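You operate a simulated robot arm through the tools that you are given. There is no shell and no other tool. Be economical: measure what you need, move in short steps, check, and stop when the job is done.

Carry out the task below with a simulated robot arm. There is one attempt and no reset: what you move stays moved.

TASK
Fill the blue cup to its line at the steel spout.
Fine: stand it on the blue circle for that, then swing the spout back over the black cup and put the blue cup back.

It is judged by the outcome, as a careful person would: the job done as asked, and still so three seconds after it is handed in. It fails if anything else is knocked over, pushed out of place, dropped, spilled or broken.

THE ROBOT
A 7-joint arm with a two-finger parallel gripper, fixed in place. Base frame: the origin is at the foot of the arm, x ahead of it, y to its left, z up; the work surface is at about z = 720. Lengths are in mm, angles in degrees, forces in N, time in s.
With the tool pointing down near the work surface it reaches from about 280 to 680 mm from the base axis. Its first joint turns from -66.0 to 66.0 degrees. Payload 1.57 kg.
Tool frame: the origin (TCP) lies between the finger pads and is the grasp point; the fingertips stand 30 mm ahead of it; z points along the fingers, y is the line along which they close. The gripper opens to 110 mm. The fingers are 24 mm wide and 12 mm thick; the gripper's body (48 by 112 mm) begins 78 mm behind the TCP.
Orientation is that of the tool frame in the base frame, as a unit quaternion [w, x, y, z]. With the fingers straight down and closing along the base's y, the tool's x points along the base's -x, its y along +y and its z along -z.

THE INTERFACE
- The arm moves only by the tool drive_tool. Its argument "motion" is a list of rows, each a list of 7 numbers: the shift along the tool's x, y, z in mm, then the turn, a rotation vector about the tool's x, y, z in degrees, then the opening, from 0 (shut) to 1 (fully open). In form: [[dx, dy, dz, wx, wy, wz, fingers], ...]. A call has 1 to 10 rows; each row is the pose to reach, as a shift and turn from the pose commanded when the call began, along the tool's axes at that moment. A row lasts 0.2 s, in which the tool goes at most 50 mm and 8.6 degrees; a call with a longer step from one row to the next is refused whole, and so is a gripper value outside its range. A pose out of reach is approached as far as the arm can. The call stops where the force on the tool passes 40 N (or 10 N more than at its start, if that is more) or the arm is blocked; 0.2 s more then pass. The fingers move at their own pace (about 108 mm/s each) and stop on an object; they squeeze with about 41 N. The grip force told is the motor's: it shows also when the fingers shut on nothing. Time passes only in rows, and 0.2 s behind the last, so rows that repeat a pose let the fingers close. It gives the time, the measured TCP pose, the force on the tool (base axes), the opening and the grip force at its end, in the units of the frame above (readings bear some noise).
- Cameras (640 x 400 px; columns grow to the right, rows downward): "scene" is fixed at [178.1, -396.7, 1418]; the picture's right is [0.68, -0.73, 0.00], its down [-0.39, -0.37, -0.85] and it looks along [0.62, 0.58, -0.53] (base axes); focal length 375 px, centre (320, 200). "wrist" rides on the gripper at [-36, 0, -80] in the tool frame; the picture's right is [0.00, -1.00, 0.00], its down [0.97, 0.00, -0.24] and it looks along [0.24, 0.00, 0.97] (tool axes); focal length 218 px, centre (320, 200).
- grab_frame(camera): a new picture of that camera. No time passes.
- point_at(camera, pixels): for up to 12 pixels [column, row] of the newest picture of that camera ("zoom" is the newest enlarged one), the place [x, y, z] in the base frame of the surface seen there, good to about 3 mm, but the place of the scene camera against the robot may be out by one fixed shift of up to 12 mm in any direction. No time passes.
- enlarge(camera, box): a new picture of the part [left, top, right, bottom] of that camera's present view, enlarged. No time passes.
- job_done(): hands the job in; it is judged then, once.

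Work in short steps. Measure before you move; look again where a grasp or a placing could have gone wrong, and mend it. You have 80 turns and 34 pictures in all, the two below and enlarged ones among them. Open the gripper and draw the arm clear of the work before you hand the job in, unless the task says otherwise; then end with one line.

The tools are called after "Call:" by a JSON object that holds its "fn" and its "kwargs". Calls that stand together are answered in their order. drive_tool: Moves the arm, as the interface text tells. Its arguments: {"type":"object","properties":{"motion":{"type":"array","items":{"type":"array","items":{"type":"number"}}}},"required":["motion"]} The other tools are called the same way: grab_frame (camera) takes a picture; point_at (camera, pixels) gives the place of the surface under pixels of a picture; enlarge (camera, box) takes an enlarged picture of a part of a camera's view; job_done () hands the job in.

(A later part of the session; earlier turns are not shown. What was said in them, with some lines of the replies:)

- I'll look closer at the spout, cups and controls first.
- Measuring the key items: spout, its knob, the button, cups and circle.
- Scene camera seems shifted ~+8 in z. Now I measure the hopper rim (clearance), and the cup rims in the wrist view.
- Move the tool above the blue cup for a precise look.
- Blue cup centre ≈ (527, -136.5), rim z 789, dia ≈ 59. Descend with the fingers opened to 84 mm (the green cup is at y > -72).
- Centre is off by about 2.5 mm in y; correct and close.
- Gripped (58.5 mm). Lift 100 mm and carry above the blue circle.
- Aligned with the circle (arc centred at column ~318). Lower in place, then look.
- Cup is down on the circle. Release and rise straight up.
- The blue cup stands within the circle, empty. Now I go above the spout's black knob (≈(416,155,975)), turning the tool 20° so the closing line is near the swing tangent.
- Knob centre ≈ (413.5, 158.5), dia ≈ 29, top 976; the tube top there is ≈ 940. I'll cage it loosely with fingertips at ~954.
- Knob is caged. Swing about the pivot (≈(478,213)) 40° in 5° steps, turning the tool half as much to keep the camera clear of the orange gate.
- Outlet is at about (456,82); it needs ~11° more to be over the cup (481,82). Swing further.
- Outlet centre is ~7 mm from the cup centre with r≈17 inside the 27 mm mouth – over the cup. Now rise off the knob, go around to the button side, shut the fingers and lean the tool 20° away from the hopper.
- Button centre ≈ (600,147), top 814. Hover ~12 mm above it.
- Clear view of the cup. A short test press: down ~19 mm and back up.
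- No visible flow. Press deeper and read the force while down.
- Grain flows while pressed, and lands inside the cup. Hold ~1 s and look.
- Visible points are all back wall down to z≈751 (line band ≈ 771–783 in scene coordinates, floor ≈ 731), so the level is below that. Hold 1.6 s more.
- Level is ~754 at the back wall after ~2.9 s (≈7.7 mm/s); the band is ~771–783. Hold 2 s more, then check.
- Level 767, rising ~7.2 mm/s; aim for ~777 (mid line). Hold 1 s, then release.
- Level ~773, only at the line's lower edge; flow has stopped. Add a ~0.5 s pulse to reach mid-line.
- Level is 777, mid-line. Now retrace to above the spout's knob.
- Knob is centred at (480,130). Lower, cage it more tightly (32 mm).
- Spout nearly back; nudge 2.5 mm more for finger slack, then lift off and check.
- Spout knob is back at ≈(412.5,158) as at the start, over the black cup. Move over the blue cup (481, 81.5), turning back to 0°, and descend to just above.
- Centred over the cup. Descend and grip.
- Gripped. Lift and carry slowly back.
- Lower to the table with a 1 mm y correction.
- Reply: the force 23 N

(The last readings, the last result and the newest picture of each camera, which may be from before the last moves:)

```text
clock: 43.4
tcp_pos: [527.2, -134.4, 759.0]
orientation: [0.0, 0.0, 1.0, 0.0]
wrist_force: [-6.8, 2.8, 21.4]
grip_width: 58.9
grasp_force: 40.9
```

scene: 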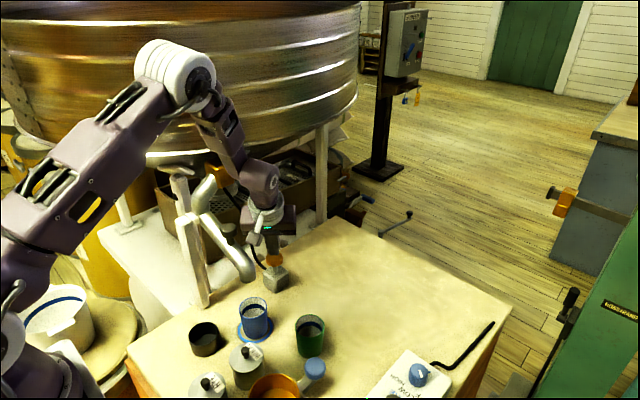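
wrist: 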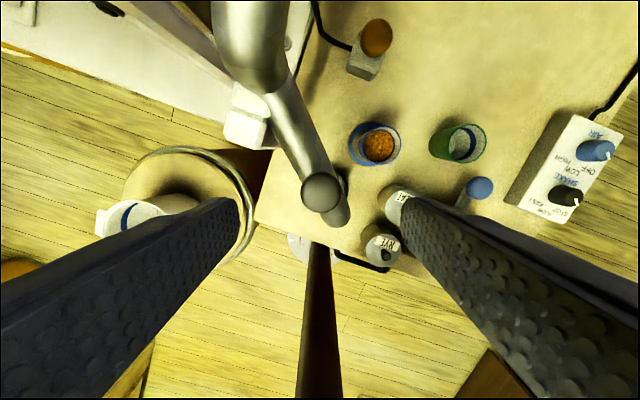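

Table contact felt (21 N). Ease up slightly, release and rise straight up.

Call:
{"fn": "drive_tool", "kwargs": {"motion": [[0, 0, -1, 0, 0, 0, 0.4], [0, 0, -1, 0, 0, 0, 0.56], [0, 0, -1, 0, 0, 0, 0.66], [0, 0, -1, 0, 0, 0, 0.76], [0, 0, -1, 0, 0, 0, 0.76], [0, 0, -25, 0, 0, 0, 0.76], [0, 0, -65, 0, 0, 0, 0.76], [0, 0, -110, 0, 0, 0, 0.76], [0, 0, -155, 0, 0, 0, 0.76], [0, 0, -200, 0, 0, 0, 0.76]]}}

Call:
{"fn": "grab_frame", "kwargs": {"camera": "wrist"}}

Call:
{"fn": "point_at", "kwargs": {"camera": "wrist", "pixels": [[326, 151], [326, 203], [301, 177], [352, 177], [326, 175], [299, 215], [242, 150]]}}

```text
clock: 45.6
tcp_pos: [526.7, -136.5, 960.3]
orientation: [0.001, 0.0, 1.0, 0.0]
wrist_force: [0.2, 0.2, 1.4]
grip_width: 83.5
grasp_force: 0.1
```

```text
1 pictures are left
```

wrist: 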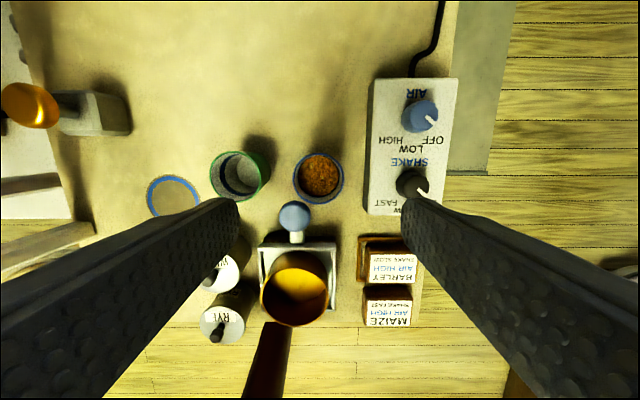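

```text
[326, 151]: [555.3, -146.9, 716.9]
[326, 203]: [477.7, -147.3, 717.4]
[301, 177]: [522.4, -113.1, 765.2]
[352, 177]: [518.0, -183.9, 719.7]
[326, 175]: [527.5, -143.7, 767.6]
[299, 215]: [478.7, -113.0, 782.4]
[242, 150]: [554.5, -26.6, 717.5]
```

The cup stands at its old place, upright, filled. Draw the arm up and clear, then a last look.

Call:
{"fn": "drive_tool", "kwargs": {"motion": [[0, 0, -40, 0, 0, 0, 1], [15, 0, -80, 0, 0, 0, 1], [40, 0, -115, 0, 0, 0, 1], [70, 0, -140, 0, 0, 0, 1], [100, 0, -160, 0, 0, 0, 1]]}}

Call:
{"fn": "grab_frame", "kwargs": {"camera": "scene"}}

```text
clock: 46.8
tcp_pos: [425.4, -134.9, 1120.8]
orientation: [0.0, 0.0, 1.0, 0.0]
wrist_force: [-0.9, -0.9, -0.8]
grip_width: 110.1
grasp_force: 0.0
```

```text
0 pictures are left
```

scene: 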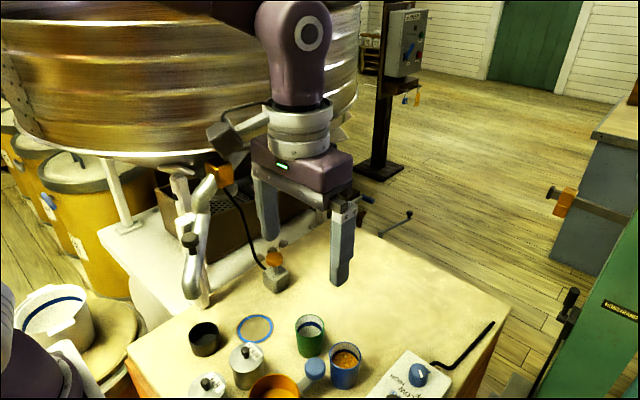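

The last picture shows the spout back over the black cup, the filled blue cup in its place, and everything else undisturbed.

Call:
{"fn": "job_done", "kwargs": {}}

```text
The job is handed in.
```

The blue cup is filled to the middle of its line and back in its original spot, the spout is back over the black cup, and nothing was spilled or knocked over.
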